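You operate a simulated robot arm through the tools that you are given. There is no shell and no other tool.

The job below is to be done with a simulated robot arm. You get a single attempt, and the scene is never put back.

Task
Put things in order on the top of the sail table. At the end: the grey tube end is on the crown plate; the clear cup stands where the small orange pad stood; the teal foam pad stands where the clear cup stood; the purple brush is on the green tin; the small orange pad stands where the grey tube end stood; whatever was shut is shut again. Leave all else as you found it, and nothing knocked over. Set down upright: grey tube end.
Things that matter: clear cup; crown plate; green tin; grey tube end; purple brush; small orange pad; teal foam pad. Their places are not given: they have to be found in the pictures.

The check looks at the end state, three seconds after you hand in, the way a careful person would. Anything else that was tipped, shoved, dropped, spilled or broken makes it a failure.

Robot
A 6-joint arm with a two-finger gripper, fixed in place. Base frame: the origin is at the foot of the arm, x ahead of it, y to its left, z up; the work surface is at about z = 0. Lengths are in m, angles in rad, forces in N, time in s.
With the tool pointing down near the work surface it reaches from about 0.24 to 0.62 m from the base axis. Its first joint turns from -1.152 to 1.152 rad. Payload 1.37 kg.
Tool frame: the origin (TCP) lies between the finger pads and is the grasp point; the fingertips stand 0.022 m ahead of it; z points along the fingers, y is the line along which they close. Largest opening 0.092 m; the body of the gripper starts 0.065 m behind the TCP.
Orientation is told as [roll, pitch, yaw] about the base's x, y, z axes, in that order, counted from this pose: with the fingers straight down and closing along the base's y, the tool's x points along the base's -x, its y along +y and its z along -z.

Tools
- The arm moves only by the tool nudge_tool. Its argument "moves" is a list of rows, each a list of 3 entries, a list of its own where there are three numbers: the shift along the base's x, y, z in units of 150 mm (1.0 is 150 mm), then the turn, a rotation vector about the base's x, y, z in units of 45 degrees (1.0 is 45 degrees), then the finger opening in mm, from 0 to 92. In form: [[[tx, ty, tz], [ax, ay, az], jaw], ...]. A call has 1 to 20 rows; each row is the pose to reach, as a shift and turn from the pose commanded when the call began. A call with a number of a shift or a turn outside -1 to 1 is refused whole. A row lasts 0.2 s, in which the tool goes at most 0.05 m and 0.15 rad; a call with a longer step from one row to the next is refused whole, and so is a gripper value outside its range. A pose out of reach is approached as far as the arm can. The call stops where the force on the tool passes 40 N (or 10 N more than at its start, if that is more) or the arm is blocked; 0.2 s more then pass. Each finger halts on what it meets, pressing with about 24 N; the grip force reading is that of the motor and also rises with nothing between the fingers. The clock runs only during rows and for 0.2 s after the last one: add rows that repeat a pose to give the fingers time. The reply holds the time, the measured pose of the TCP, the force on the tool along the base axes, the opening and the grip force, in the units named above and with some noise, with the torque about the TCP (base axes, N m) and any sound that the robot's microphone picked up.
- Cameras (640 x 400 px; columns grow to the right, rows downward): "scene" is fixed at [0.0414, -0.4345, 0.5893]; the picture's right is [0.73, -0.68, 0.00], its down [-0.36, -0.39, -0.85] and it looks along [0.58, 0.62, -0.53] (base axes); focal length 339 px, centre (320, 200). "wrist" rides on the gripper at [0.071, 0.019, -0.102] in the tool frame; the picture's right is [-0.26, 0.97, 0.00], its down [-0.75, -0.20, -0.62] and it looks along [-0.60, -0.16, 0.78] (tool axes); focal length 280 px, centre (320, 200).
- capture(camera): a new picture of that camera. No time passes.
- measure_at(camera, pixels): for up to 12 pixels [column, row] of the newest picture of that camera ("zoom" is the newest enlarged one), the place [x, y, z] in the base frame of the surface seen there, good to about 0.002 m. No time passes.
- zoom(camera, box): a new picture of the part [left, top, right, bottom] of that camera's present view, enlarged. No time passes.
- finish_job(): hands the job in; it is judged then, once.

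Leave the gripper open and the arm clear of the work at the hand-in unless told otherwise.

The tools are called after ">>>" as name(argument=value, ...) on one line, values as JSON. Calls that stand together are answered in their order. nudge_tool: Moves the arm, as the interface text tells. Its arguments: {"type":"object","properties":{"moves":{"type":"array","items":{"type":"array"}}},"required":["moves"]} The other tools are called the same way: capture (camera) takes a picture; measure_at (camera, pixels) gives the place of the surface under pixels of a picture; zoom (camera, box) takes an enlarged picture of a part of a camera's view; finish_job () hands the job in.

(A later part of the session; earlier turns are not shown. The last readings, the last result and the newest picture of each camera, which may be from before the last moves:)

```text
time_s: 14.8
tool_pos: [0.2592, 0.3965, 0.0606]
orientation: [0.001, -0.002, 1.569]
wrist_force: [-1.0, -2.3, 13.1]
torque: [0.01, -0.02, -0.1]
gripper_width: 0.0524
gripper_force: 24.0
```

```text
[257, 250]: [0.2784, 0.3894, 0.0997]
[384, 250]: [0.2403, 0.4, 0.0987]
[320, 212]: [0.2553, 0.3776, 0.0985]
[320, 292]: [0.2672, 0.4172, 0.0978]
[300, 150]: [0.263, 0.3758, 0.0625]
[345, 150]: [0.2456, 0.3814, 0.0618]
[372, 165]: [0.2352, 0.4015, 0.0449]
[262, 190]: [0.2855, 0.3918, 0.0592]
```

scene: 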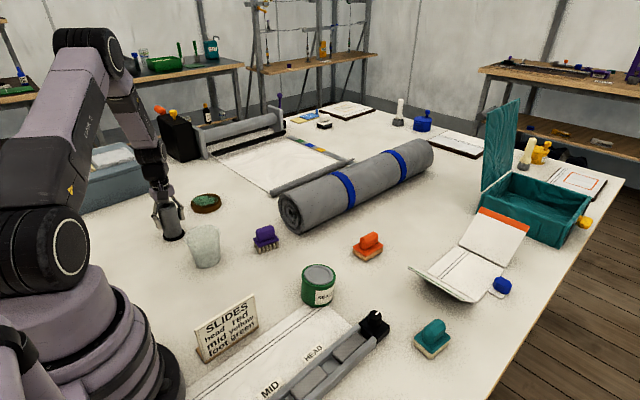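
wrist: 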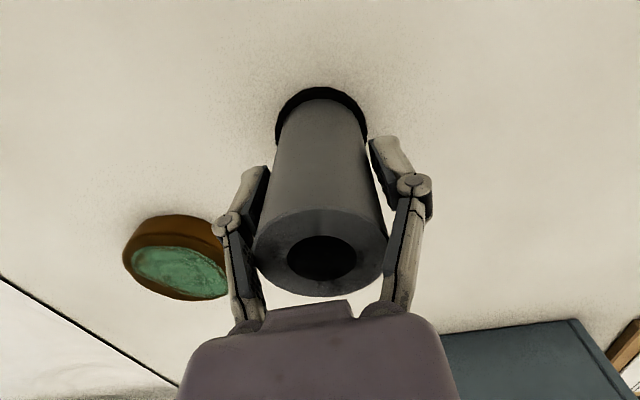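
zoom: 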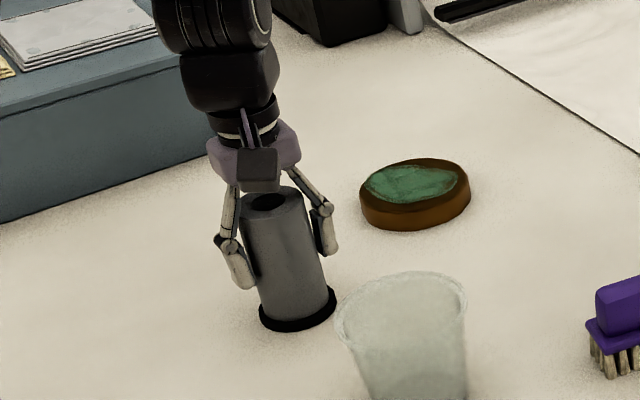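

The upper finger links pinch the tube's top edge because I gripped too low. I'll open, rise so the TCP is about 17 mm below the tube top, and close again.

>>> nudge_tool(moves=[[[0, 0, 0], [0, 0, 0], 75], [[0, 0, 0], [0, 0, 0], 92], [[0, 0, 0], [0, 0, 0], 92], [[0.007, 0.015, 0.15], [0, 0, 0], 92], [[0.007, 0.015, 0.15], [0, 0, 0], 75], [[0.007, 0.015, 0.15], [0, 0, 0], 55], [[0.007, 0.015, 0.15], [0, 0, 0], 36], [[0.007, 0.015, 0.15], [0, 0, 0], 36], [[0.007, 0.015, 0.15], [0, 0, 0], 36], [[0.007, 0.015, 0.15], [0, 0, 0], 36]])

>>> capture(camera="wrist")

```text
time_s: 17.0
tool_pos: [0.2607, 0.4003, 0.0824]
orientation: [0.002, 0.001, 1.571]
wrist_force: [-1.4, -1.6, 5.1]
torque: [-0.01, -0.01, -0.01]
gripper_width: 0.049
gripper_force: 23.9
```

```text
taken
```

wrist: 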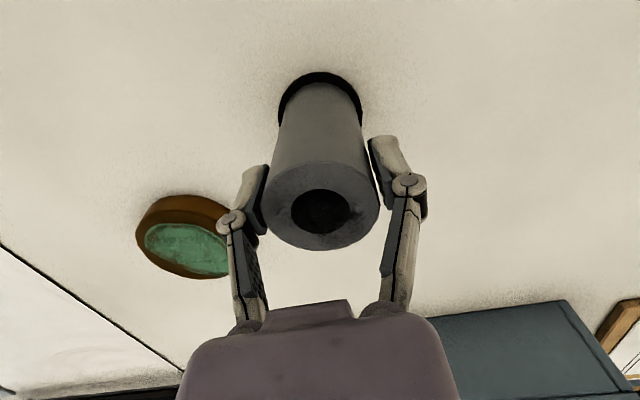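

Checking the image scale again (57 px at 0.233 m), the tube is about 47–48 mm across, so 49 mm is a real grip on the pads. I'll lift a little and look.

>>> nudge_tool(moves=[[[0, 0, 0.1], [0, 0, 0], 36], [[0, 0, 0.2], [0, 0, 0], 36], [[0, 0, 0.3], [0, 0, 0], 36], [[0, 0, 0.3], [0, 0, 0], 36]])

>>> capture(camera="wrist")

>>> zoom(camera="scene", box=[120, 130, 280, 270])

```text
time_s: 18.0
tool_pos: [0.2614, 0.4009, 0.1294]
orientation: [0.002, -0.001, 1.571]
wrist_force: [0.2, 0.4, -1.5]
torque: [0.01, 0.02, -0.02]
gripper_width: 0.0489
gripper_force: 23.7
```

```text
taken
```

wrist: 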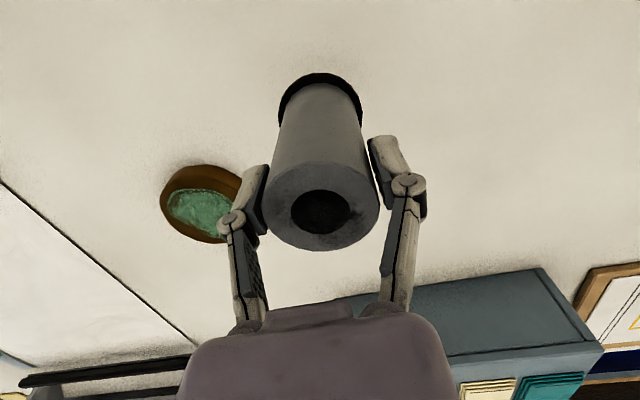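

```text
2.86 times, centred on (200, 200) of scene
```

zoom: 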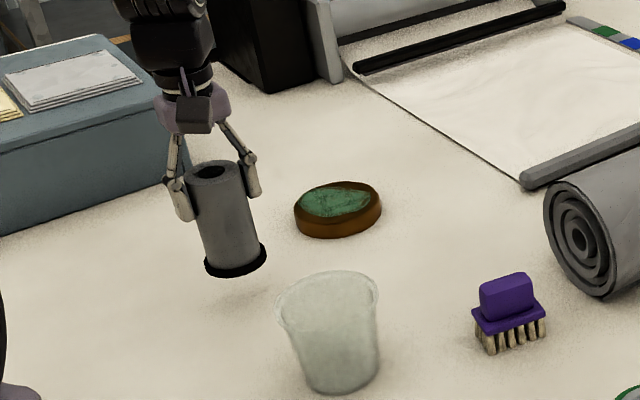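

The tube is lifted cleanly. Now I'll re-measure the disc's top rim in an enlarged scene view.

>>> zoom(camera="scene", box=[185, 185, 230, 220])

>>> measure_at(camera="zoom", pixels=[[136, 212], [460, 135], [340, 102], [250, 260], [180, 150], [420, 215], [160, 235], [250, 112], [330, 258], [440, 120], [465, 165], [310, 175]])

```text
11.43 times, centred on (208, 202) of scene
```

zoom: 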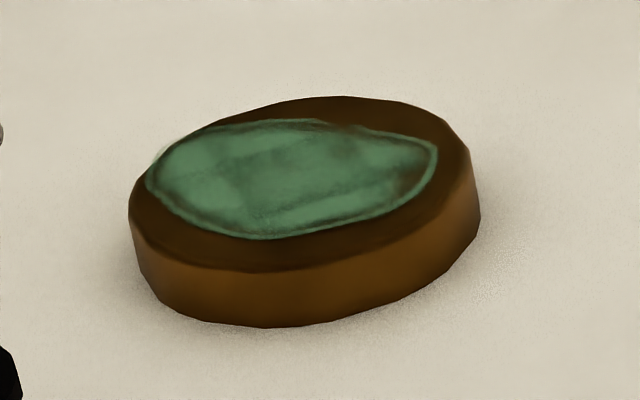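

```text
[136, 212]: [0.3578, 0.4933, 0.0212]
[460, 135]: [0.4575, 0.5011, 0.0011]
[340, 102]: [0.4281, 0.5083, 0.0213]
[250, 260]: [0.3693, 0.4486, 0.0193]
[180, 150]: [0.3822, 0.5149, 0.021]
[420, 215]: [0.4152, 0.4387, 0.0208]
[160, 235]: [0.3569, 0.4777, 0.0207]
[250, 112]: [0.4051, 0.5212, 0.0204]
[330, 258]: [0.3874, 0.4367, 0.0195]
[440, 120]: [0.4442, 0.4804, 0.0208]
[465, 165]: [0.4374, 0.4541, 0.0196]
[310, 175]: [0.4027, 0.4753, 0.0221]
```

Disc centre ≈ (0.4005, 0.479), radius 43 mm, top z≈0.021. I'll carry the tube over it at height.

>>> nudge_tool(moves=[[[0, 0, 0.2], [0, 0, 0], 36], [[0.1, 0.05, 0.25], [0, 0, 0], 36], [[0.3, 0.15, 0.25], [0, 0, 0], 36], [[0.5, 0.3, 0.25], [0, 0, 0], 36], [[0.7, 0.4, 0.25], [0, 0, 0], 36], [[0.9, 0.5, 0.25], [0, 0, 0], 36], [[0.915, 0.507, 0.2], [0, 0, 0], 36], [[0.915, 0.507, 0.1], [0, 0, 0], 36], [[0.915, 0.507, 0.1], [0, 0, 0], 36]])

>>> capture(camera="wrist")

>>> zoom(camera="scene", box=[150, 110, 270, 220])

```text
time_s: 20.0
tool_pos: [0.3976, 0.4786, 0.1415]
orientation: [-0.001, 0.002, 1.568]
wrist_force: [0.2, -0.6, -1.7]
torque: [0.0, 0.01, -0.02]
gripper_width: 0.0485
gripper_force: 24.2
```

```text
taken
```

wrist: 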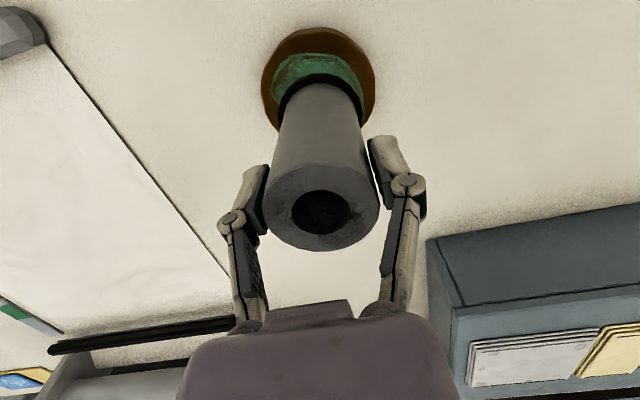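

```text
3.64 times, centred on (210, 165) of scene
```

zoom: 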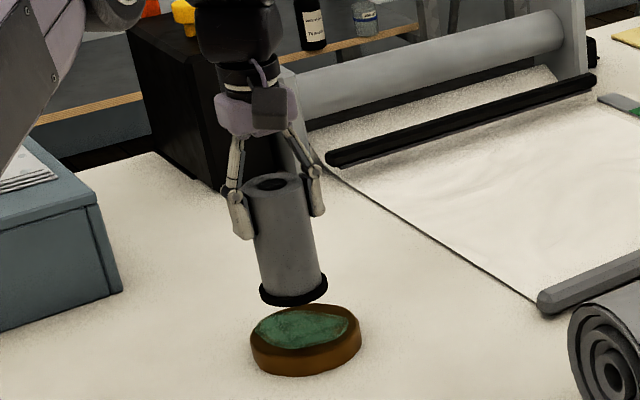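

The tool reached the disc centre and the tube hangs above it. I'll lower slowly to just at contact.

>>> nudge_tool(moves=[[[0.01, 0, -0.1], [0, 0, 0], 36], [[0.01, 0, -0.17], [0, 0, 0], 36], [[0.01, 0, -0.21], [0, 0, 0], 36], [[0.01, 0, -0.225], [0, 0, 0], 36], [[0.01, 0, -0.225], [0, 0, 0], 36]])

>>> zoom(camera="scene", box=[150, 130, 270, 230])

>>> capture(camera="wrist")

```text
time_s: 21.2
tool_pos: [0.3982, 0.4771, 0.1091]
orientation: [-0.001, -0.001, 1.57]
wrist_force: [-0.2, -0.1, -1.3]
torque: [0.0, 0.04, -0.04]
gripper_width: 0.0485
gripper_force: 23.6
```

```text
4.00 times, centred on (210, 180) of scene
```

zoom: 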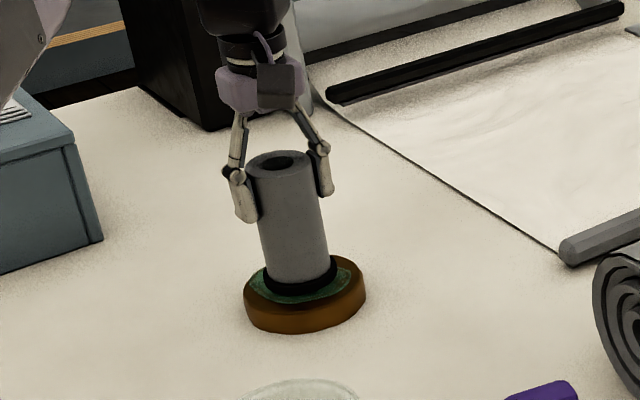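

```text
taken
```

wrist: 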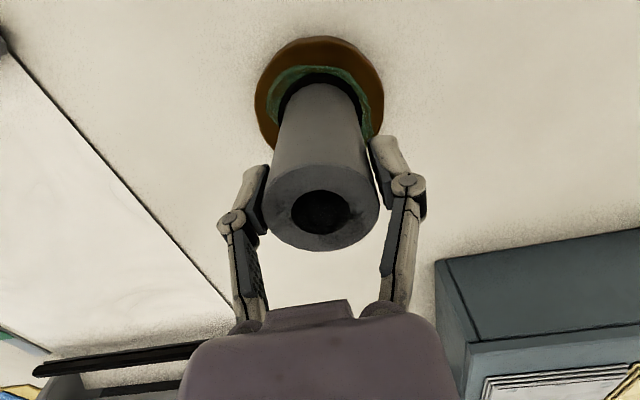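

About 5 mm remains. I'll lower in tiny steps until the force shows contact.

>>> nudge_tool(moves=[[[0, 0, -0.015], [0, 0, 0], 36], [[0, 0, -0.03], [0, 0, 0], 36], [[0, 0, -0.03], [0, 0, 0], 36]])

```text
time_s: 22.0
tool_pos: [0.3987, 0.4763, 0.1048]
orientation: [0.001, 0.001, 1.571]
wrist_force: [0.9, 0.2, -0.6]
torque: [-0.03, -0.04, 0.01]
gripper_width: 0.0487
gripper_force: 23.8
```

>>> nudge_tool(moves=[[[0, 0, -0.008], [0, 0, 0], 36], [[0, 0, -0.014], [0, 0, 0], 36], [[0, 0, -0.014], [0, 0, 0], 36]])

```text
time_s: 22.8
tool_pos: [0.3995, 0.4773, 0.1028]
orientation: [0.0, -0.002, 1.57]
wrist_force: [-0.1, -2.1, 4.7]
torque: [-0.01, -0.08, -0.05]
gripper_width: 0.0484
gripper_force: 23.8
```

Force turned to +4.7 N, so the tube stands on the disc. I'll open and rise straight up.

>>> nudge_tool(moves=[[[0, 0, 0], [0, 0, 0], 55], [[0, 0, 0], [0, 0, 0], 65], [[0, 0, 0], [0, 0, 0], 85], [[0, 0, 0], [0, 0, 0], 92], [[0, 0, 0.15], [0, 0, 0], 92], [[0, 0, 0.45], [0, 0, 0], 92], [[0, 0, 0.75], [0, 0, 0], 92], [[0, 0, 1], [0, 0, 0], 92], [[0, 0, 1], [0, 0, 0], 92]])

>>> capture(camera="scene")

>>> zoom(camera="scene", box=[150, 130, 270, 230])

>>> capture(camera="wrist")

```text
time_s: 24.8
tool_pos: [0.3983, 0.4763, 0.253]
orientation: [0.001, -0.001, 1.571]
wrist_force: [-0.1, -0.4, 0.1]
torque: [0.01, 0.02, -0.01]
gripper_width: 0.092
gripper_force: 0.0
```

```text
taken
```

scene: 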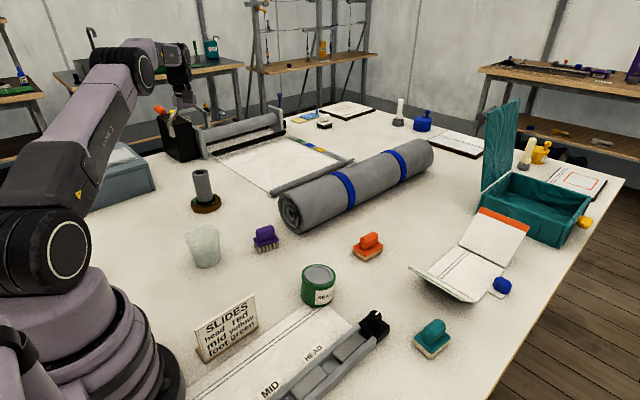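

```text
4.00 times, centred on (210, 180) of scene
```

zoom: 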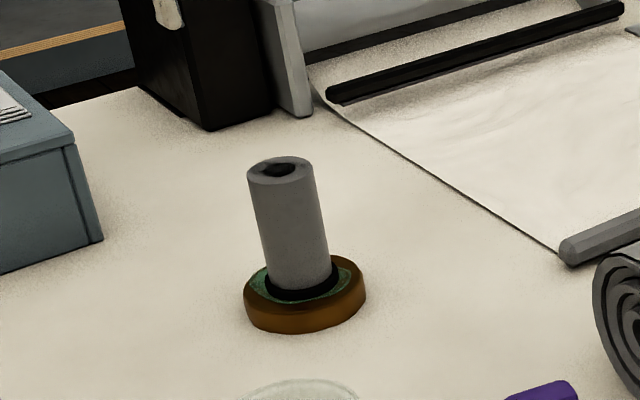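

```text
taken
```

wrist: 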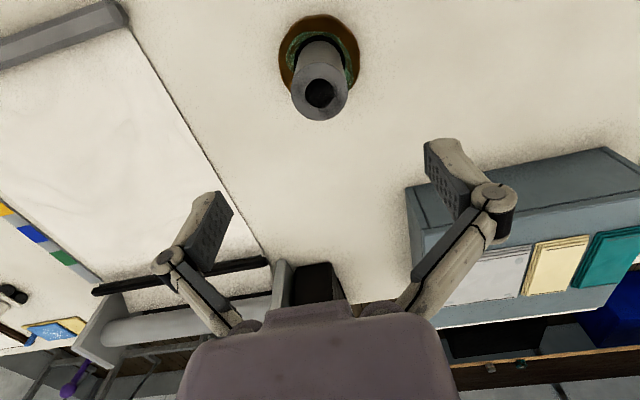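

The tube stands upright and centred on the disc. Next is the orange pad at (0.598, -0.022): I'll travel back at height while turning to yaw ≈ -0.1.

>>> nudge_tool(moves=[[[0, -0.17, 0.1], [0, 0, -0.17], 92], [[0, -0.34, 0.2], [0, 0, -0.34], 92], [[0, -0.51, 0.2], [0, 0, -0.51], 92], [[0, -0.68, 0.2], [0, 0, -0.68], 92], [[0, -0.85, 0.2], [0, 0, -0.85], 92], [[0, -1, 0.2], [0, 0, -1], 92]])

>>> nudge_tool(moves=[[[0, -0.17, 0], [0, 0, -0.17], 92], [[0, -0.34, 0], [0, 0, -0.34], 92], [[0, -0.51, 0], [0, 0, -0.51], 92], [[0, -0.68, 0], [0, 0, -0.68], 92], [[0, -0.85, 0], [0, 0, -0.85], 92], [[0, -1, 0], [0, 0, -1], 92]])

>>> nudge_tool(moves=[[[0.2, -0.25, 0], [0, 0, -0.127], 80], [[0.4, -0.5, 0], [0, 0, -0.127], 80], [[0.6, -0.75, 0], [0, 0, -0.127], 70], [[0.65, -1, 0], [0, 0, -0.127], 60], [[0.65, -1, 0], [0, 0, -0.127], 60]])

>>> capture(camera="wrist")

```text
time_s: 26.2
tool_pos: [0.3997, 0.3274, 0.2836]
orientation: [0.0, 0.0, 0.783]
wrist_force: [0.0, -0.2, 0.6]
torque: [0.0, -0.01, 0.01]
gripper_width: 0.092
gripper_force: 0.2
```

```text
time_s: 27.6
tool_pos: [0.3983, 0.1778, 0.2848]
orientation: [0.0, 0.001, -0.002]
wrist_force: [-0.1, -0.5, -1.0]
torque: [0.0, 0.03, 0.05]
gripper_width: 0.0921
gripper_force: 0.1
```

```text
time_s: 28.8
tool_pos: [0.4987, 0.0263, 0.2851]
orientation: [-0.001, 0.001, -0.099]
wrist_force: [-0.6, 0.2, 0.2]
torque: [-0.03, 0.01, 0.01]
gripper_width: 0.06
gripper_force: 0.1
```

```text
taken
```

wrist: 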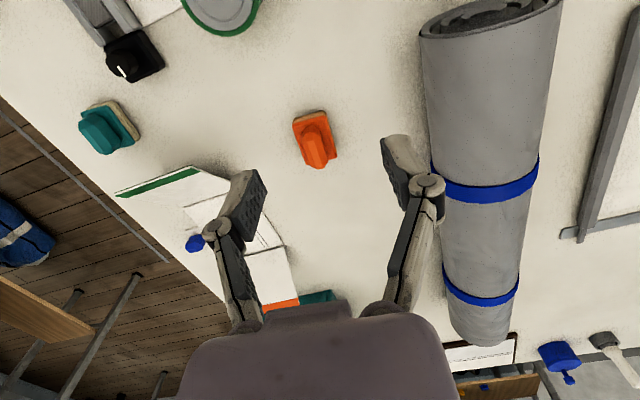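

The orange pad shows at (313,140) in the wrist view. I'll measure its handle and plate corners here.

>>> zoom(camera="wrist", box=[270, 95, 360, 180])

>>> measure_at(camera="wrist", pixels=[[294, 119], [325, 111], [338, 154], [305, 122], [316, 120], [303, 130], [319, 128], [312, 130], [306, 150], [325, 147], [316, 147], [300, 135]])

```text
4.71 times, centred on (315, 138) of wrist
```

zoom: 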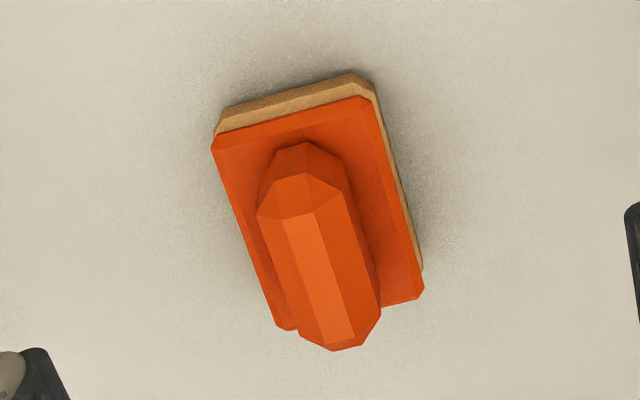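

```text
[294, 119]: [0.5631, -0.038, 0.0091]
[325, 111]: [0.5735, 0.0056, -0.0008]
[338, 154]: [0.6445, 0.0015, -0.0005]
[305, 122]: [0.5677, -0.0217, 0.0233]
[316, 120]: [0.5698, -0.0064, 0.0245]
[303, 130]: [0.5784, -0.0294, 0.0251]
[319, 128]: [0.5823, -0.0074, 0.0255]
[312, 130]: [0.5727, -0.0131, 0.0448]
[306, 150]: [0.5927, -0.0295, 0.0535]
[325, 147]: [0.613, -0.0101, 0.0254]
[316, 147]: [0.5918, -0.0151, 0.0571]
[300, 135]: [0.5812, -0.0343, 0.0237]
```

>>> measure_at(camera="zoom", pixels=[[300, 222], [340, 330], [320, 275], [216, 152], [362, 102], [418, 293], [280, 322], [268, 225], [345, 210], [285, 290], [370, 290], [315, 185]])

```text
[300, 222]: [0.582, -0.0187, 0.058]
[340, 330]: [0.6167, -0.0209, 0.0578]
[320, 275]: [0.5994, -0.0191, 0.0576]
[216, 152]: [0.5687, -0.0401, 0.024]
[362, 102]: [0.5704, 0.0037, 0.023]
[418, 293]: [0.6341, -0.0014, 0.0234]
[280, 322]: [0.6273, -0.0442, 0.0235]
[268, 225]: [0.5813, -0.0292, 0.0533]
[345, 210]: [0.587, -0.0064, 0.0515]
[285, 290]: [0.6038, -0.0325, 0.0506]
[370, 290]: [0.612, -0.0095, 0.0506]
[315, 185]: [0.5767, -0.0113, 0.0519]
```

Orange pad centre ≈ (0.599, -0.020), yaw ≈ -0.08, handle 23 mm wide, plate top z≈0.025. I'll move over it and descend.

>>> nudge_tool(moves=[[[0.25, -0.12, -0.1], [0, 0, 0.01], 60], [[0.5, -0.24, -0.2], [0, 0, 0.02], 60], [[0.663, -0.31, -0.4], [0, 0, 0.02], 60], [[0.663, -0.31, -0.7], [0, 0, 0.02], 60], [[0.663, -0.31, -1], [0, 0, 0.02], 60], [[0.663, -0.31, -1], [0, 0, 0.02], 60]])

>>> capture(camera="wrist")

>>> zoom(camera="scene", box=[310, 160, 450, 280])

```text
time_s: 30.2
tool_pos: [0.5974, -0.0195, 0.1323]
orientation: [0.0, 0.001, -0.084]
wrist_force: [-0.2, 0.5, 0.8]
torque: [-0.02, -0.03, 0.01]
gripper_width: 0.06
gripper_force: 0.0
```

```text
taken
```

wrist: 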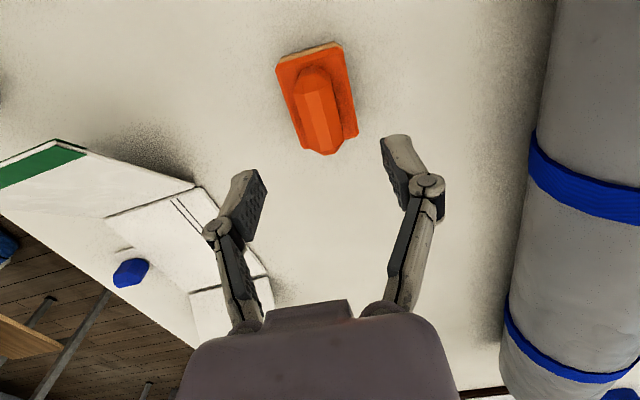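

```text
3.33 times, centred on (380, 220) of scene
```

zoom: 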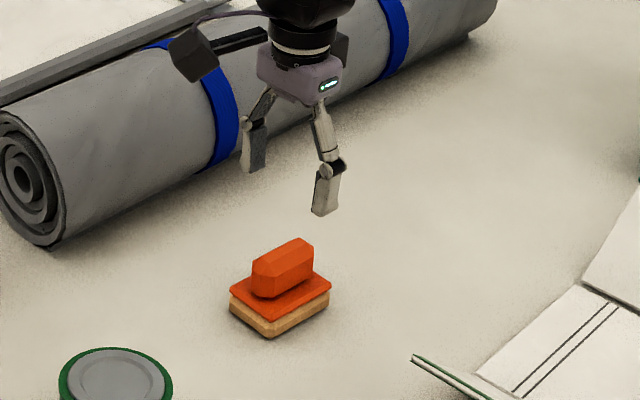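

Aligned above the handle. I'll descend to z≈0.052 and close on the handle.

>>> nudge_tool(moves=[[[0, 0, -0.25], [0, 0, 0], 60], [[0, 0, -0.45], [0, 0, 0], 60], [[0, 0, -0.53], [0, 0, 0], 60], [[0, 0, -0.53], [0, 0, 0], 60], [[0, 0, -0.53], [0, 0, 0], 45], [[0, 0, -0.53], [0, 0, 0], 30], [[0, 0, -0.53], [0, 0, 0], 14], [[0, 0, -0.53], [0, 0, 0], 14], [[0, 0, -0.53], [0, 0, 0], 14]])

>>> capture(camera="wrist")

>>> zoom(camera="scene", box=[310, 180, 450, 280])

```text
time_s: 32.2
tool_pos: [0.5973, -0.019, 0.0522]
orientation: [-0.001, -0.001, -0.084]
wrist_force: [-0.5, 0.4, -0.4]
torque: [0.02, 0.02, 0.01]
gripper_width: 0.0241
gripper_force: 23.9
```

```text
taken
```

wrist: 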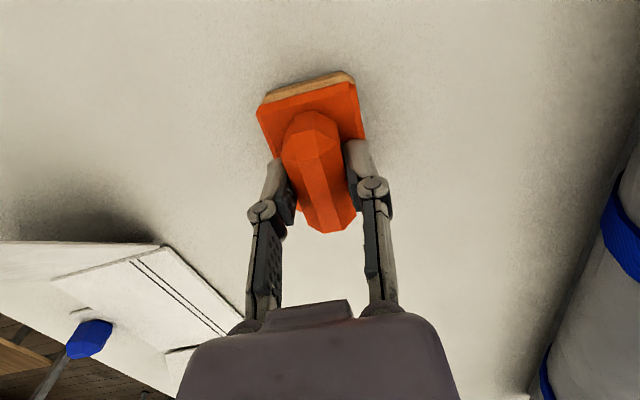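

```text
4.00 times, centred on (380, 230) of scene
```

zoom: 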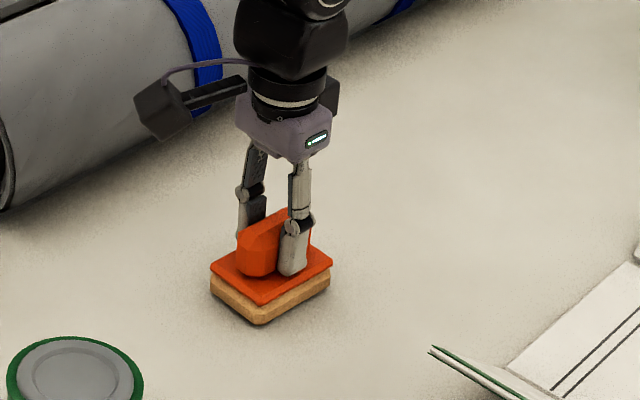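

Firm grip at 24 mm. I'll lift to z≈0.2 and carry the pad toward the tube's old place at (0.2595, 0.399).

>>> nudge_tool(moves=[[[0, 0, 0.15], [0, 0, 0], 14], [[0, 0, 0.4], [0, 0, 0], 14], [[0, 0, 0.7], [0, 0, 0], 14], [[0, 0, 1], [0, 0, 0], 14], [[0, 0, 1], [0, 0, 0], 14]])

>>> nudge_tool(moves=[[[-0.188, 0.232, 0], [0, 0, 0], 14], [[-0.376, 0.464, 0], [0, 0, 0], 14], [[-0.564, 0.696, 0], [0, 0, 0], 14], [[-0.753, 0.929, 0], [0, 0, 0], 14], [[-0.753, 0.929, 0], [0, 0, 0], 14]])

>>> nudge_tool(moves=[[[-0.188, 0.232, 0], [0, 0, 0], 14], [[-0.376, 0.464, 0], [0, 0, 0], 14], [[-0.564, 0.696, 0], [0, 0, 0], 14], [[-0.753, 0.929, 0], [0, 0, 0], 14], [[-0.753, 0.929, 0], [0, 0, 0], 14]])

>>> nudge_tool(moves=[[[-0.188, 0.232, 0], [0, 0, 0], 14], [[-0.376, 0.464, 0], [0, 0, 0], 14], [[-0.564, 0.696, 0], [0, 0, 0], 14], [[-0.753, 0.929, 0], [0, 0, 0], 14], [[-0.753, 0.929, 0], [0, 0, 0], 14]])

>>> capture(camera="scene")

```text
time_s: 33.4
tool_pos: [0.5987, -0.0201, 0.2028]
orientation: [0.0, 0.0, -0.083]
wrist_force: [-0.3, 0.0, -0.7]
torque: [0.0, -0.01, 0.0]
gripper_width: 0.0241
gripper_force: 24.0
```

```text
time_s: 34.6
tool_pos: [0.4831, 0.1209, 0.2018]
orientation: [0.001, 0.001, -0.083]
wrist_force: [0.2, -0.1, -1.1]
torque: [0.05, 0.0, -0.02]
gripper_width: 0.024
gripper_force: 23.7
```

```text
time_s: 35.8
tool_pos: [0.3707, 0.2604, 0.2034]
orientation: [0.0, 0.001, -0.085]
wrist_force: [-0.1, 0.1, -1.2]
torque: [0.02, 0.03, -0.02]
gripper_width: 0.0242
gripper_force: 24.3
```

```text
time_s: 37.0
tool_pos: [0.2561, 0.4006, 0.2044]
orientation: [0.0, 0.002, -0.085]
wrist_force: [-0.3, -0.9, -0.4]
torque: [0.0, 0.0, -0.04]
gripper_width: 0.0244
gripper_force: 23.4
```

```text
taken
```

scene: 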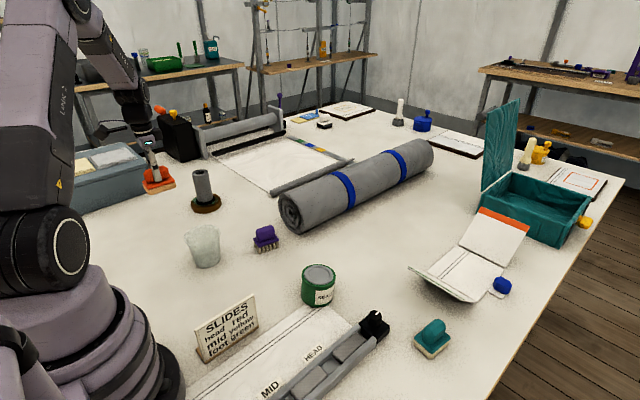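

The pad is above the tube's old spot. I'll lower it to just above the table and then in small steps.

>>> nudge_tool(moves=[[[0.01, -0.005, -0.25], [0, 0, 0], 14], [[0.01, -0.005, -0.5], [0, 0, 0], 14], [[0.01, -0.005, -0.75], [0, 0, 0], 14], [[0.01, -0.005, -0.9], [0, 0, 0], 14], [[0.01, -0.005, -0.97], [0, 0, 0], 14], [[0.01, -0.005, -0.97], [0, 0, 0], 14]])

>>> zoom(camera="scene", box=[110, 150, 260, 270])

```text
time_s: 38.4
tool_pos: [0.258, 0.3987, 0.0569]
orientation: [-0.002, -0.001, -0.083]
wrist_force: [-0.2, 0.1, -0.6]
torque: [0.02, 0.01, 0.02]
gripper_width: 0.0243
gripper_force: 23.8
```

```text
3.33 times, centred on (185, 210) of scene
```

zoom: 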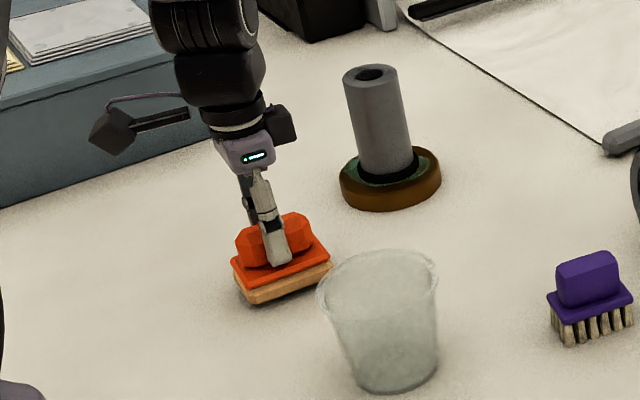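

Still about 4 mm up. I'll lower in tiny steps until contact.

>>> nudge_tool(moves=[[[0, 0, -0.015], [0, 0, 0], 14], [[0, 0, -0.027], [0, 0, 0], 14], [[0, 0, -0.027], [0, 0, 0], 14]])

>>> nudge_tool(moves=[[[0, 0, -0.006], [0, 0, 0], 14], [[0, 0, -0.01], [0, 0, 0], 14], [[0, 0, -0.01], [0, 0, 0], 14]])

```text
time_s: 39.2
tool_pos: [0.2585, 0.3984, 0.0534]
orientation: [0.0, -0.001, -0.083]
wrist_force: [0.8, 0.2, -1.1]
torque: [0.0, 0.01, 0.01]
gripper_width: 0.0242
gripper_force: 23.8
```

```text
time_s: 40.0
tool_pos: [0.2587, 0.3985, 0.0516]
orientation: [0.0, 0.001, -0.084]
wrist_force: [-0.4, -1.8, 7.3]
torque: [-0.05, -0.01, -0.02]
gripper_width: 0.0241
gripper_force: 24.1
```

Contact (7 N). I'll release and rise.

>>> nudge_tool(moves=[[[0, 0, 0.005], [0, 0, 0], 30], [[0, 0, 0.005], [0, 0, 0], 45], [[0, 0, 0.005], [0, 0, 0], 60], [[0, 0, 0.005], [0, 0, 0], 60], [[0, 0, 0.2], [0, 0, 0], 60], [[0, 0, 0.5], [0, 0, 0], 70], [[0, 0, 0.8], [0, 0, 0], 92], [[0, 0, 1], [0, 0, 0], 92], [[0, 0, 1], [0, 0, 0], 92]])

>>> capture(camera="scene")

>>> zoom(camera="scene", box=[110, 150, 260, 270])

>>> measure_at(camera="zoom", pixels=[[234, 262], [253, 292], [328, 258], [312, 235], [350, 255], [435, 280]])

```text
time_s: 42.0
tool_pos: [0.2617, 0.3965, 0.2045]
orientation: [0.0, 0.0, -0.084]
wrist_force: [-0.8, 0.4, 1.4]
torque: [-0.01, 0.0, 0.0]
gripper_width: 0.0923
gripper_force: 0.0
```

```text
taken
```

scene: 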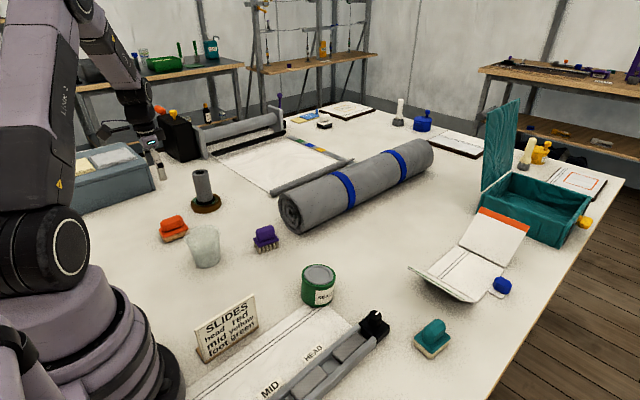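

```text
3.33 times, centred on (185, 210) of scene
```

zoom: 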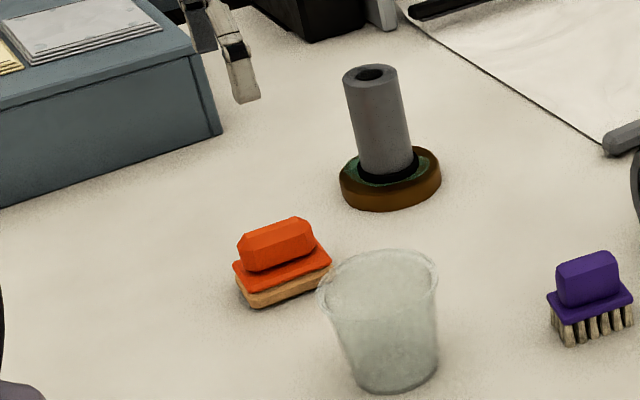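

```text
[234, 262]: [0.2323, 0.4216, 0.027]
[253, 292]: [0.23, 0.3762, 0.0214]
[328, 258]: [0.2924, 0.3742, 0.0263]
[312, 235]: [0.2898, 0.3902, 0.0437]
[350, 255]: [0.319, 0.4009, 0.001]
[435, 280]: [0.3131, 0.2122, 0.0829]
```

The orange pad is at the tube's old spot, centred about (0.262, 0.398). Next is the cup: I'll move above it at height with the fingers open and look down.

>>> nudge_tool(moves=[[[0, -0.1, 0.25], [0, 0, 0.05], 92], [[0.04, -0.4, 0.3], [0, 0, 0.1], 92], [[0.08, -0.7, 0.3], [0, 0, 0.107], 92], [[0.12, -1, 0.3], [0, 0, 0.107], 92], [[0.12, -1, 0.3], [0, 0, 0.107], 92]])

>>> nudge_tool(moves=[[[0, -0.06, 0], [0, 0, 0], 92], [[0, -0.06, 0], [0, 0, 0], 92]])

>>> capture(camera="wrist")

>>> zoom(camera="wrist", box=[260, 10, 390, 140])

```text
time_s: 43.2
tool_pos: [0.2761, 0.2469, 0.2483]
orientation: [0.0, 0.002, 0.001]
wrist_force: [-0.3, 0.0, 0.2]
torque: [-0.02, -0.06, 0.05]
gripper_width: 0.0918
gripper_force: 0.1
```

```text
time_s: 43.8
tool_pos: [0.276, 0.2395, 0.2482]
orientation: [0.0, 0.0, 0.0]
wrist_force: [0.0, -1.0, -0.1]
torque: [-0.01, -0.01, 0.03]
gripper_width: 0.0921
gripper_force: 0.1
```

```text
taken
```

wrist: 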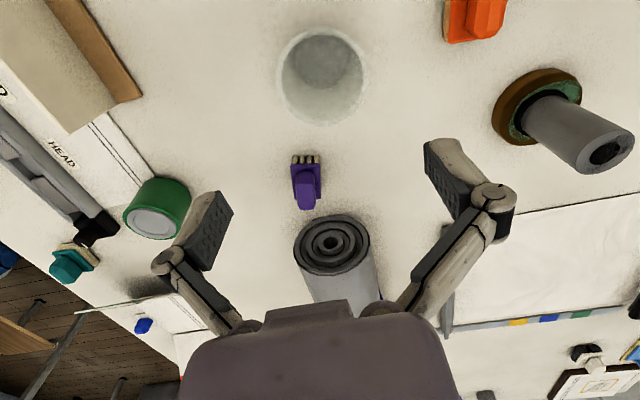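

```text
3.08 times, centred on (325, 75) of wrist
```

zoom: 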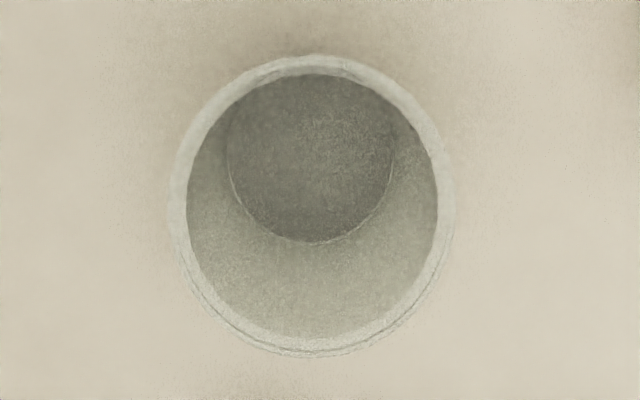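

I'll measure points on the cup's rim ring in this zoom.

>>> measure_at(camera="zoom", pixels=[[178, 200], [443, 200], [310, 63], [310, 348], [200, 130], [425, 130], [200, 290], [420, 290], [178, 220], [443, 220], [280, 66], [340, 345]])

>>> measure_at(camera="zoom", pixels=[[174, 215], [447, 215], [310, 58], [310, 353], [310, 338], [185, 160], [440, 170], [235, 325], [390, 320], [310, 160], [230, 170], [390, 170]])

```text
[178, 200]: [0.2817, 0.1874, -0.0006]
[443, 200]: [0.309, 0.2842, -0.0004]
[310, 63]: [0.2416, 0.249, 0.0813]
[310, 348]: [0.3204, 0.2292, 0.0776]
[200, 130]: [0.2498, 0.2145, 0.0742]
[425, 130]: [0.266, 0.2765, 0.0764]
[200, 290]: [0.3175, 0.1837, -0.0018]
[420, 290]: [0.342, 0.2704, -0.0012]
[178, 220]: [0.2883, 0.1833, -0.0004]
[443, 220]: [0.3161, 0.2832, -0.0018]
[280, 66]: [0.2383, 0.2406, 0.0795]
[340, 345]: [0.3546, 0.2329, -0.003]
```

```text
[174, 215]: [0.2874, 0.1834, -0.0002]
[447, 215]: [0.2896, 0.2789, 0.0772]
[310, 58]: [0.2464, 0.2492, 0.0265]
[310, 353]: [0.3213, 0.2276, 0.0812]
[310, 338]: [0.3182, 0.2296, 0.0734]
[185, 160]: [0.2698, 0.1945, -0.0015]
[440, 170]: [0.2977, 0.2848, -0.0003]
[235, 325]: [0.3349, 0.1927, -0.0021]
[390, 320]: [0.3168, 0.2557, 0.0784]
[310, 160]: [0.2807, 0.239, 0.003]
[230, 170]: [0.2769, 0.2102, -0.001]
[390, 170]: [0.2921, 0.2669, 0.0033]
```

Cup centre ≈ (0.280, 0.239) with rim diameter ≈ 81 mm, leaving about 5 mm clearance each side at full opening. I'll descend to just above the rim and check.

>>> nudge_tool(moves=[[[0.025, 0, -0.3], [0, 0, 0], 92], [[0.025, 0, -0.6], [0, 0, 0], 92], [[0.025, 0, -0.85], [0, 0, 0], 92], [[0.025, 0, -0.92], [0, 0, 0], 92], [[0.025, 0, -0.92], [0, 0, 0], 92]])

>>> capture(camera="wrist")

>>> zoom(camera="scene", box=[140, 160, 280, 280])

```text
time_s: 45.0
tool_pos: [0.2832, 0.2396, 0.11]
orientation: [0.0, -0.001, -0.001]
wrist_force: [0.3, -0.2, -0.3]
torque: [0.01, 0.0, 0.0]
gripper_width: 0.0919
gripper_force: 0.0
```

```text
taken
```

wrist: 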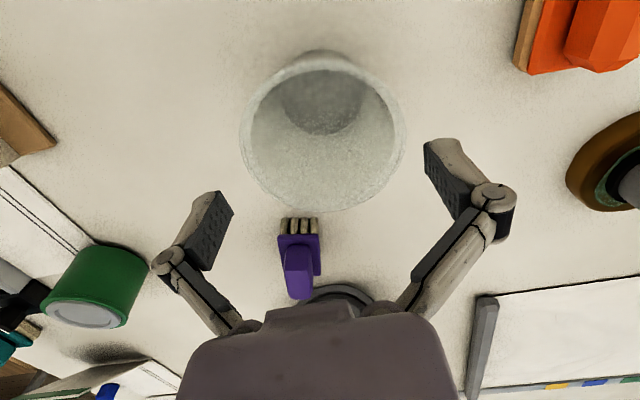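

```text
3.33 times, centred on (210, 220) of scene
```

zoom: 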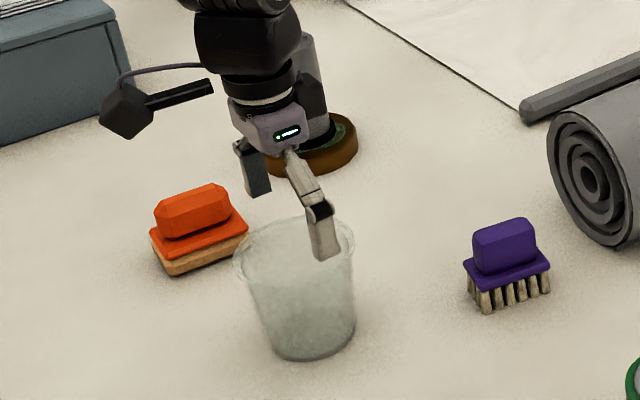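

Alignment looks good: the rim is centred between the fingers. I'll descend around the cup to z≈0.063.

>>> nudge_tool(moves=[[[-0.01, -0.003, -0.1], [0, 0, 0], 92], [[-0.01, -0.003, -0.2], [0, 0, 0], 92], [[-0.01, -0.003, -0.31], [0, 0, 0], 92], [[-0.01, -0.003, -0.31], [0, 0, 0], 92]])

>>> capture(camera="wrist")

>>> zoom(camera="scene", box=[140, 160, 280, 280])

```text
time_s: 46.0
tool_pos: [0.2782, 0.2367, 0.062]
orientation: [0.001, 0.0, 0.001]
wrist_force: [0.6, -0.2, -0.4]
torque: [-0.03, -0.01, -0.01]
gripper_width: 0.092
gripper_force: 0.1
```

```text
taken
```

wrist: 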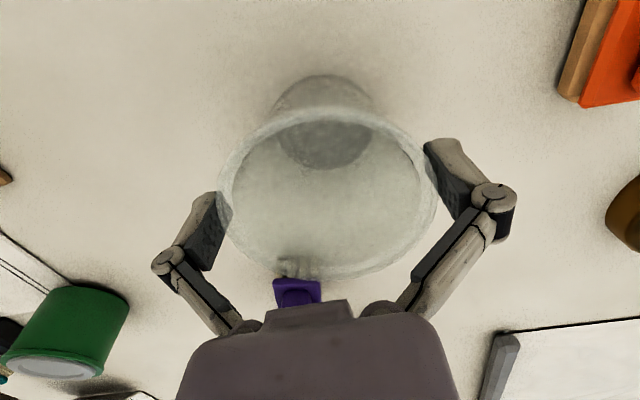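

```text
3.33 times, centred on (210, 220) of scene
```

zoom: 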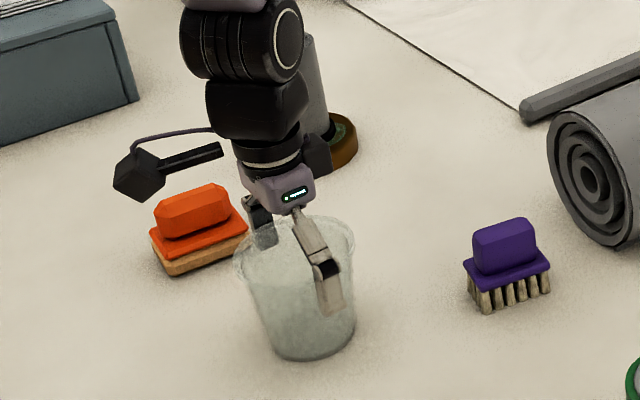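

I want to be sure the near finger is outside the cup wall, since its tip looks tinted at about (211,248) in the scene view. I'll zoom tightly and measure there.

>>> zoom(camera="scene", box=[180, 210, 260, 270])

>>> measure_at(camera="zoom", pixels=[[250, 180], [265, 230], [270, 260], [275, 300], [290, 280], [255, 290]])

>>> zoom(camera="wrist", box=[140, 100, 520, 340])

```text
6.67 times, centred on (220, 240) of scene
```

zoom: 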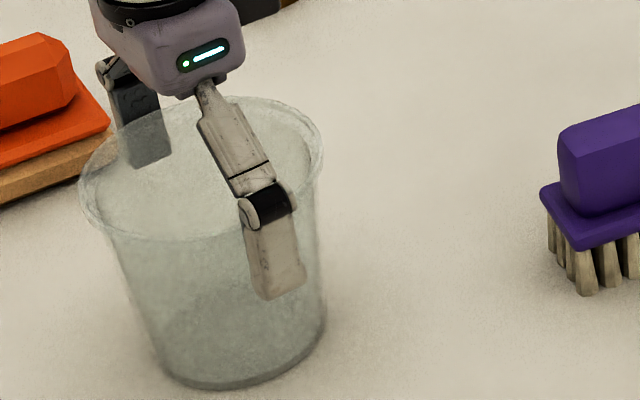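

```text
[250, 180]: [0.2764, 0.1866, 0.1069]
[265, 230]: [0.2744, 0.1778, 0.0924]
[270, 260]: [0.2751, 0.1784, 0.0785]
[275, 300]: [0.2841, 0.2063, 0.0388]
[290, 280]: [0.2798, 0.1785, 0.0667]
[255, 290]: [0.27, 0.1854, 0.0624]
```

```text
1.67 times, centred on (330, 220) of wrist
```

zoom: 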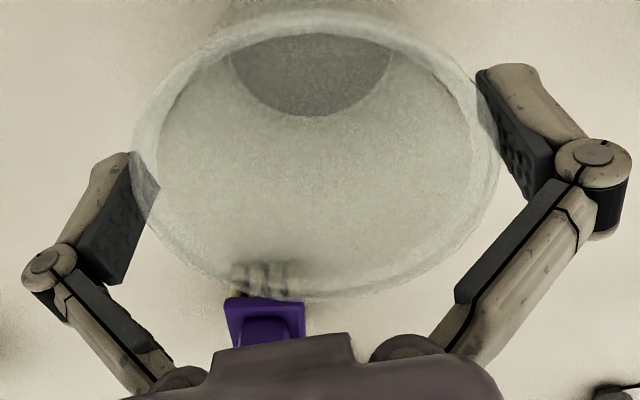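

Measured points on the near finger's outer face are at y≈0.178, outside the cup wall at y≈0.198. The tint is just how the clear cup is drawn. I'll close gently in steps.

>>> nudge_tool(moves=[[[0, 0, 0], [0, 0, 0], 86], [[0, 0, 0], [0, 0, 0], 82], [[0, 0, 0], [0, 0, 0], 79], [[0, 0, 0], [0, 0, 0], 76], [[0, 0, 0], [0, 0, 0], 74], [[0, 0, 0], [0, 0, 0], 74], [[0, 0, 0], [0, 0, 0], 74]])

>>> capture(camera="wrist")

>>> zoom(camera="scene", box=[180, 210, 260, 270])

```text
time_s: 47.6
tool_pos: [0.2779, 0.2381, 0.063]
orientation: [-0.001, 0.001, 0.0]
wrist_force: [0.3, -0.3, 8.0]
torque: [-0.01, -0.01, 0.07]
gripper_width: 0.0806
gripper_force: 24.2
```

```text
taken
```

wrist: 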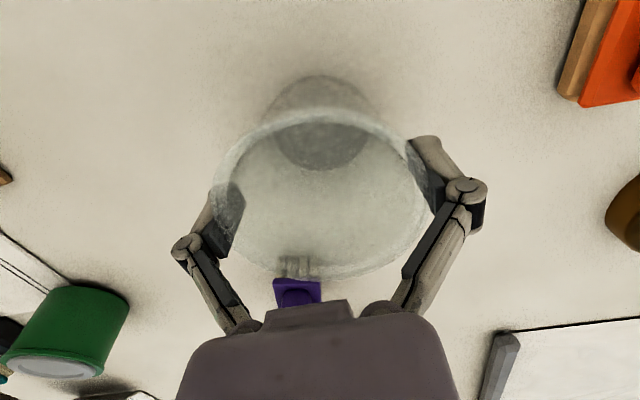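

```text
6.67 times, centred on (220, 240) of scene
```

zoom: 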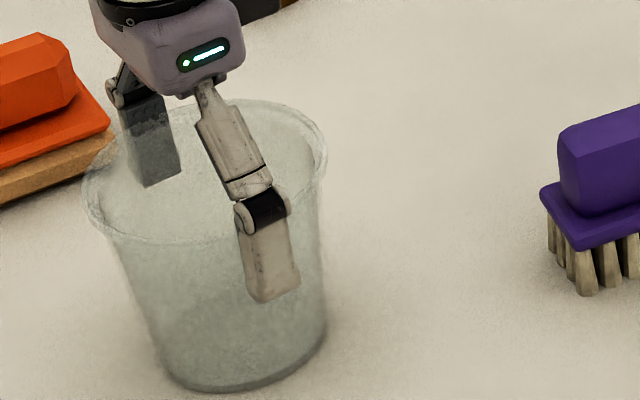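

The grip holds at 80.6 mm on the rim. I'll lift slightly and check.

>>> nudge_tool(moves=[[[0, 0, 0.05], [0, 0, 0], 74], [[0, 0, 0.12], [0, 0, 0], 74], [[0, 0, 0.2], [0, 0, 0], 74], [[0, 0, 0.2], [0, 0, 0], 74]])

>>> capture(camera="wrist")

>>> zoom(camera="scene", box=[160, 190, 260, 270])

```text
time_s: 48.6
tool_pos: [0.2791, 0.2392, 0.0926]
orientation: [0.0, -0.002, -0.001]
wrist_force: [0.3, 1.0, -0.2]
torque: [0.03, -0.01, -0.01]
gripper_width: 0.0802
gripper_force: 23.9
```

```text
taken
```

wrist: 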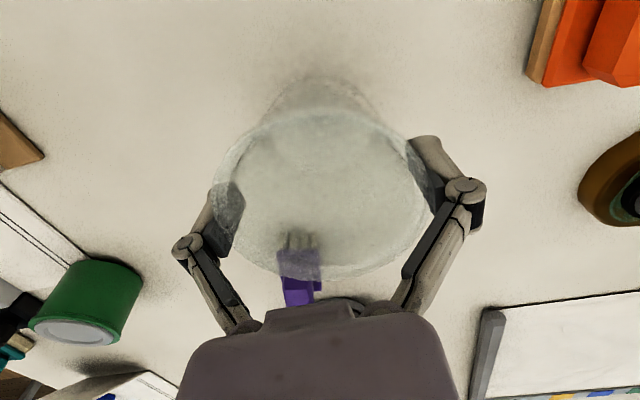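

```text
5.00 times, centred on (210, 230) of scene
```

zoom: 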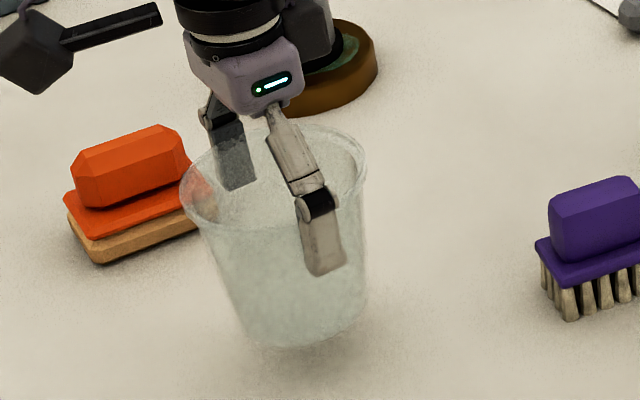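

The cup hangs upright. I'll raise it and carry it to the orange pad's old spot, TCP target (0.598, -0.0205).

>>> nudge_tool(moves=[[[0, 0, 0.2], [0, 0, 0], 74], [[0, 0, 0.4], [0, 0, 0], 74], [[0, 0, 0.6], [0, 0, 0], 74], [[0, 0, 0.78], [0, 0, 0], 74], [[0, 0, 0.78], [0, 0, 0], 74]])

>>> nudge_tool(moves=[[[0.14, -0.115, 0], [0, 0, 0], 74], [[0.28, -0.23, 0], [0, 0, 0], 74], [[0.42, -0.345, 0], [0, 0, 0], 74], [[0.56, -0.46, 0], [0, 0, 0], 74], [[0.71, -0.576, 0], [0, 0, 0], 74], [[0.71, -0.576, 0], [0, 0, 0], 74]])

>>> nudge_tool(moves=[[[0.14, -0.115, 0], [0, 0, 0], 74], [[0.28, -0.23, 0], [0, 0, 0], 74], [[0.42, -0.345, 0], [0, 0, 0], 74], [[0.56, -0.46, 0], [0, 0, 0], 74], [[0.71, -0.576, 0], [0, 0, 0], 74], [[0.71, -0.576, 0], [0, 0, 0], 74]])

>>> nudge_tool(moves=[[[0.14, -0.115, 0], [0, 0, 0], 74], [[0.28, -0.23, 0], [0, 0, 0], 74], [[0.42, -0.345, 0], [0, 0, 0], 74], [[0.56, -0.46, 0], [0, 0, 0], 74], [[0.71, -0.576, 0], [0, 0, 0], 74], [[0.71, -0.576, 0], [0, 0, 0], 74]])

>>> capture(camera="scene")

>>> capture(camera="wrist")

```text
time_s: 49.8
tool_pos: [0.2797, 0.2404, 0.2102]
orientation: [0.001, 0.001, 0.001]
wrist_force: [0.4, 0.3, -0.5]
torque: [-0.01, 0.01, 0.0]
gripper_width: 0.0802
gripper_force: 24.4
```

```text
time_s: 51.2
tool_pos: [0.386, 0.1552, 0.2088]
orientation: [0.001, 0.0, -0.001]
wrist_force: [0.1, 0.3, 0.5]
torque: [-0.01, 0.01, -0.02]
gripper_width: 0.0801
gripper_force: 24.3
```

```text
time_s: 52.6
tool_pos: [0.4912, 0.0663, 0.2117]
orientation: [0.0, 0.001, -0.001]
wrist_force: [-0.1, 0.4, -0.3]
torque: [0.03, -0.01, 0.0]
gripper_width: 0.08
gripper_force: 24.6
```

```text
time_s: 54.0
tool_pos: [0.5994, -0.0212, 0.209]
orientation: [-0.002, 0.0, 0.0]
wrist_force: [-0.3, -0.7, -0.4]
torque: [0.01, -0.03, -0.02]
gripper_width: 0.0797
gripper_force: 23.8
```

```text
taken
```

scene: 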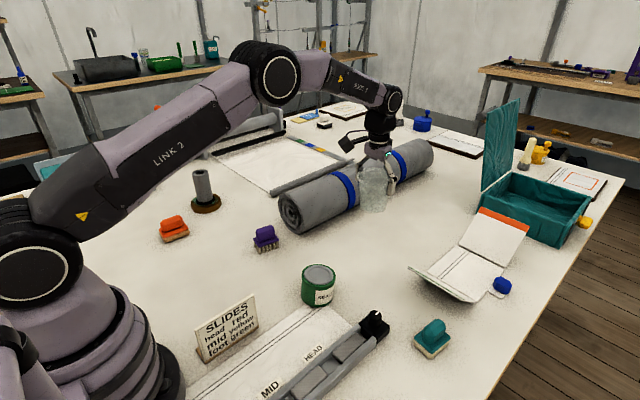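

```text
taken
```

wrist: 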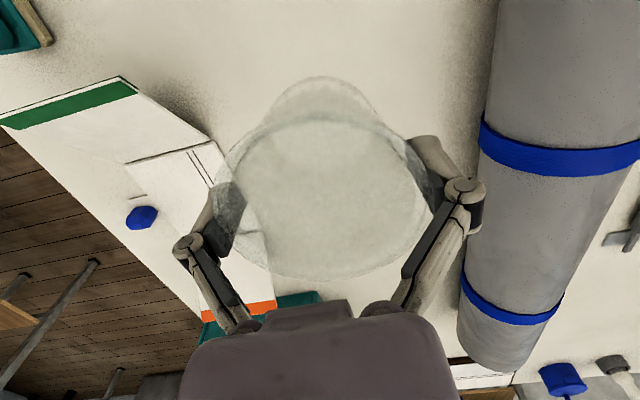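

The cup is above the old orange spot. I'll check the roll's edge and the flap's edge for clearance before lowering.

>>> measure_at(camera="wrist", pixels=[[500, 60], [490, 130], [480, 200], [560, 150], [205, 145], [200, 190], [240, 200]])

>>> measure_at(camera="scene", pixels=[[300, 205], [350, 180], [320, 215], [412, 268]])

```text
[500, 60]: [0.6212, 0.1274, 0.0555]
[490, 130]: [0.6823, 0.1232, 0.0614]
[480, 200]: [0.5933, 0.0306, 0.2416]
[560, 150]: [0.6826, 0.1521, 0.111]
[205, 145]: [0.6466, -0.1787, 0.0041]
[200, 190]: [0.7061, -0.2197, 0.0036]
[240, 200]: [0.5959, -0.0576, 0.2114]
```

```text
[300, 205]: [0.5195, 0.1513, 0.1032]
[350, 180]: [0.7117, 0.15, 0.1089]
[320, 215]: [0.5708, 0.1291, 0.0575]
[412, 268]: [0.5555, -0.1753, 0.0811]
```

Clear on both sides (roll at y≥0.123, flap at y≤-0.175). I'll lower the cup to near the table.

>>> nudge_tool(moves=[[[-0.003, 0.003, -0.2], [0, 0, 0], 74], [[-0.003, 0.003, -0.4], [0, 0, 0], 74], [[-0.003, 0.003, -0.6], [0, 0, 0], 74], [[-0.003, 0.003, -0.8], [0, 0, 0], 74], [[-0.003, 0.003, -0.9], [0, 0, 0], 74], [[-0.003, 0.003, -0.93], [0, 0, 0], 74], [[-0.003, 0.003, -0.93], [0, 0, 0], 74]])

>>> zoom(camera="scene", box=[320, 190, 420, 270])

```text
time_s: 55.6
tool_pos: [0.5979, -0.0195, 0.0691]
orientation: [0.0, 0.001, 0.0]
wrist_force: [0.2, -1.2, -0.8]
torque: [0.03, 0.02, 0.01]
gripper_width: 0.0798
gripper_force: 23.6
```

```text
5.00 times, centred on (370, 230) of scene
```

zoom: 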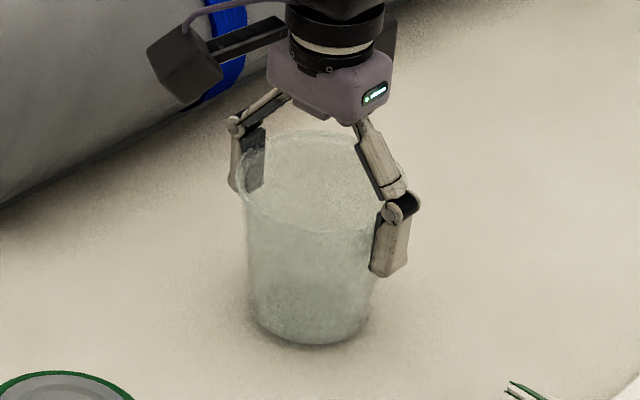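

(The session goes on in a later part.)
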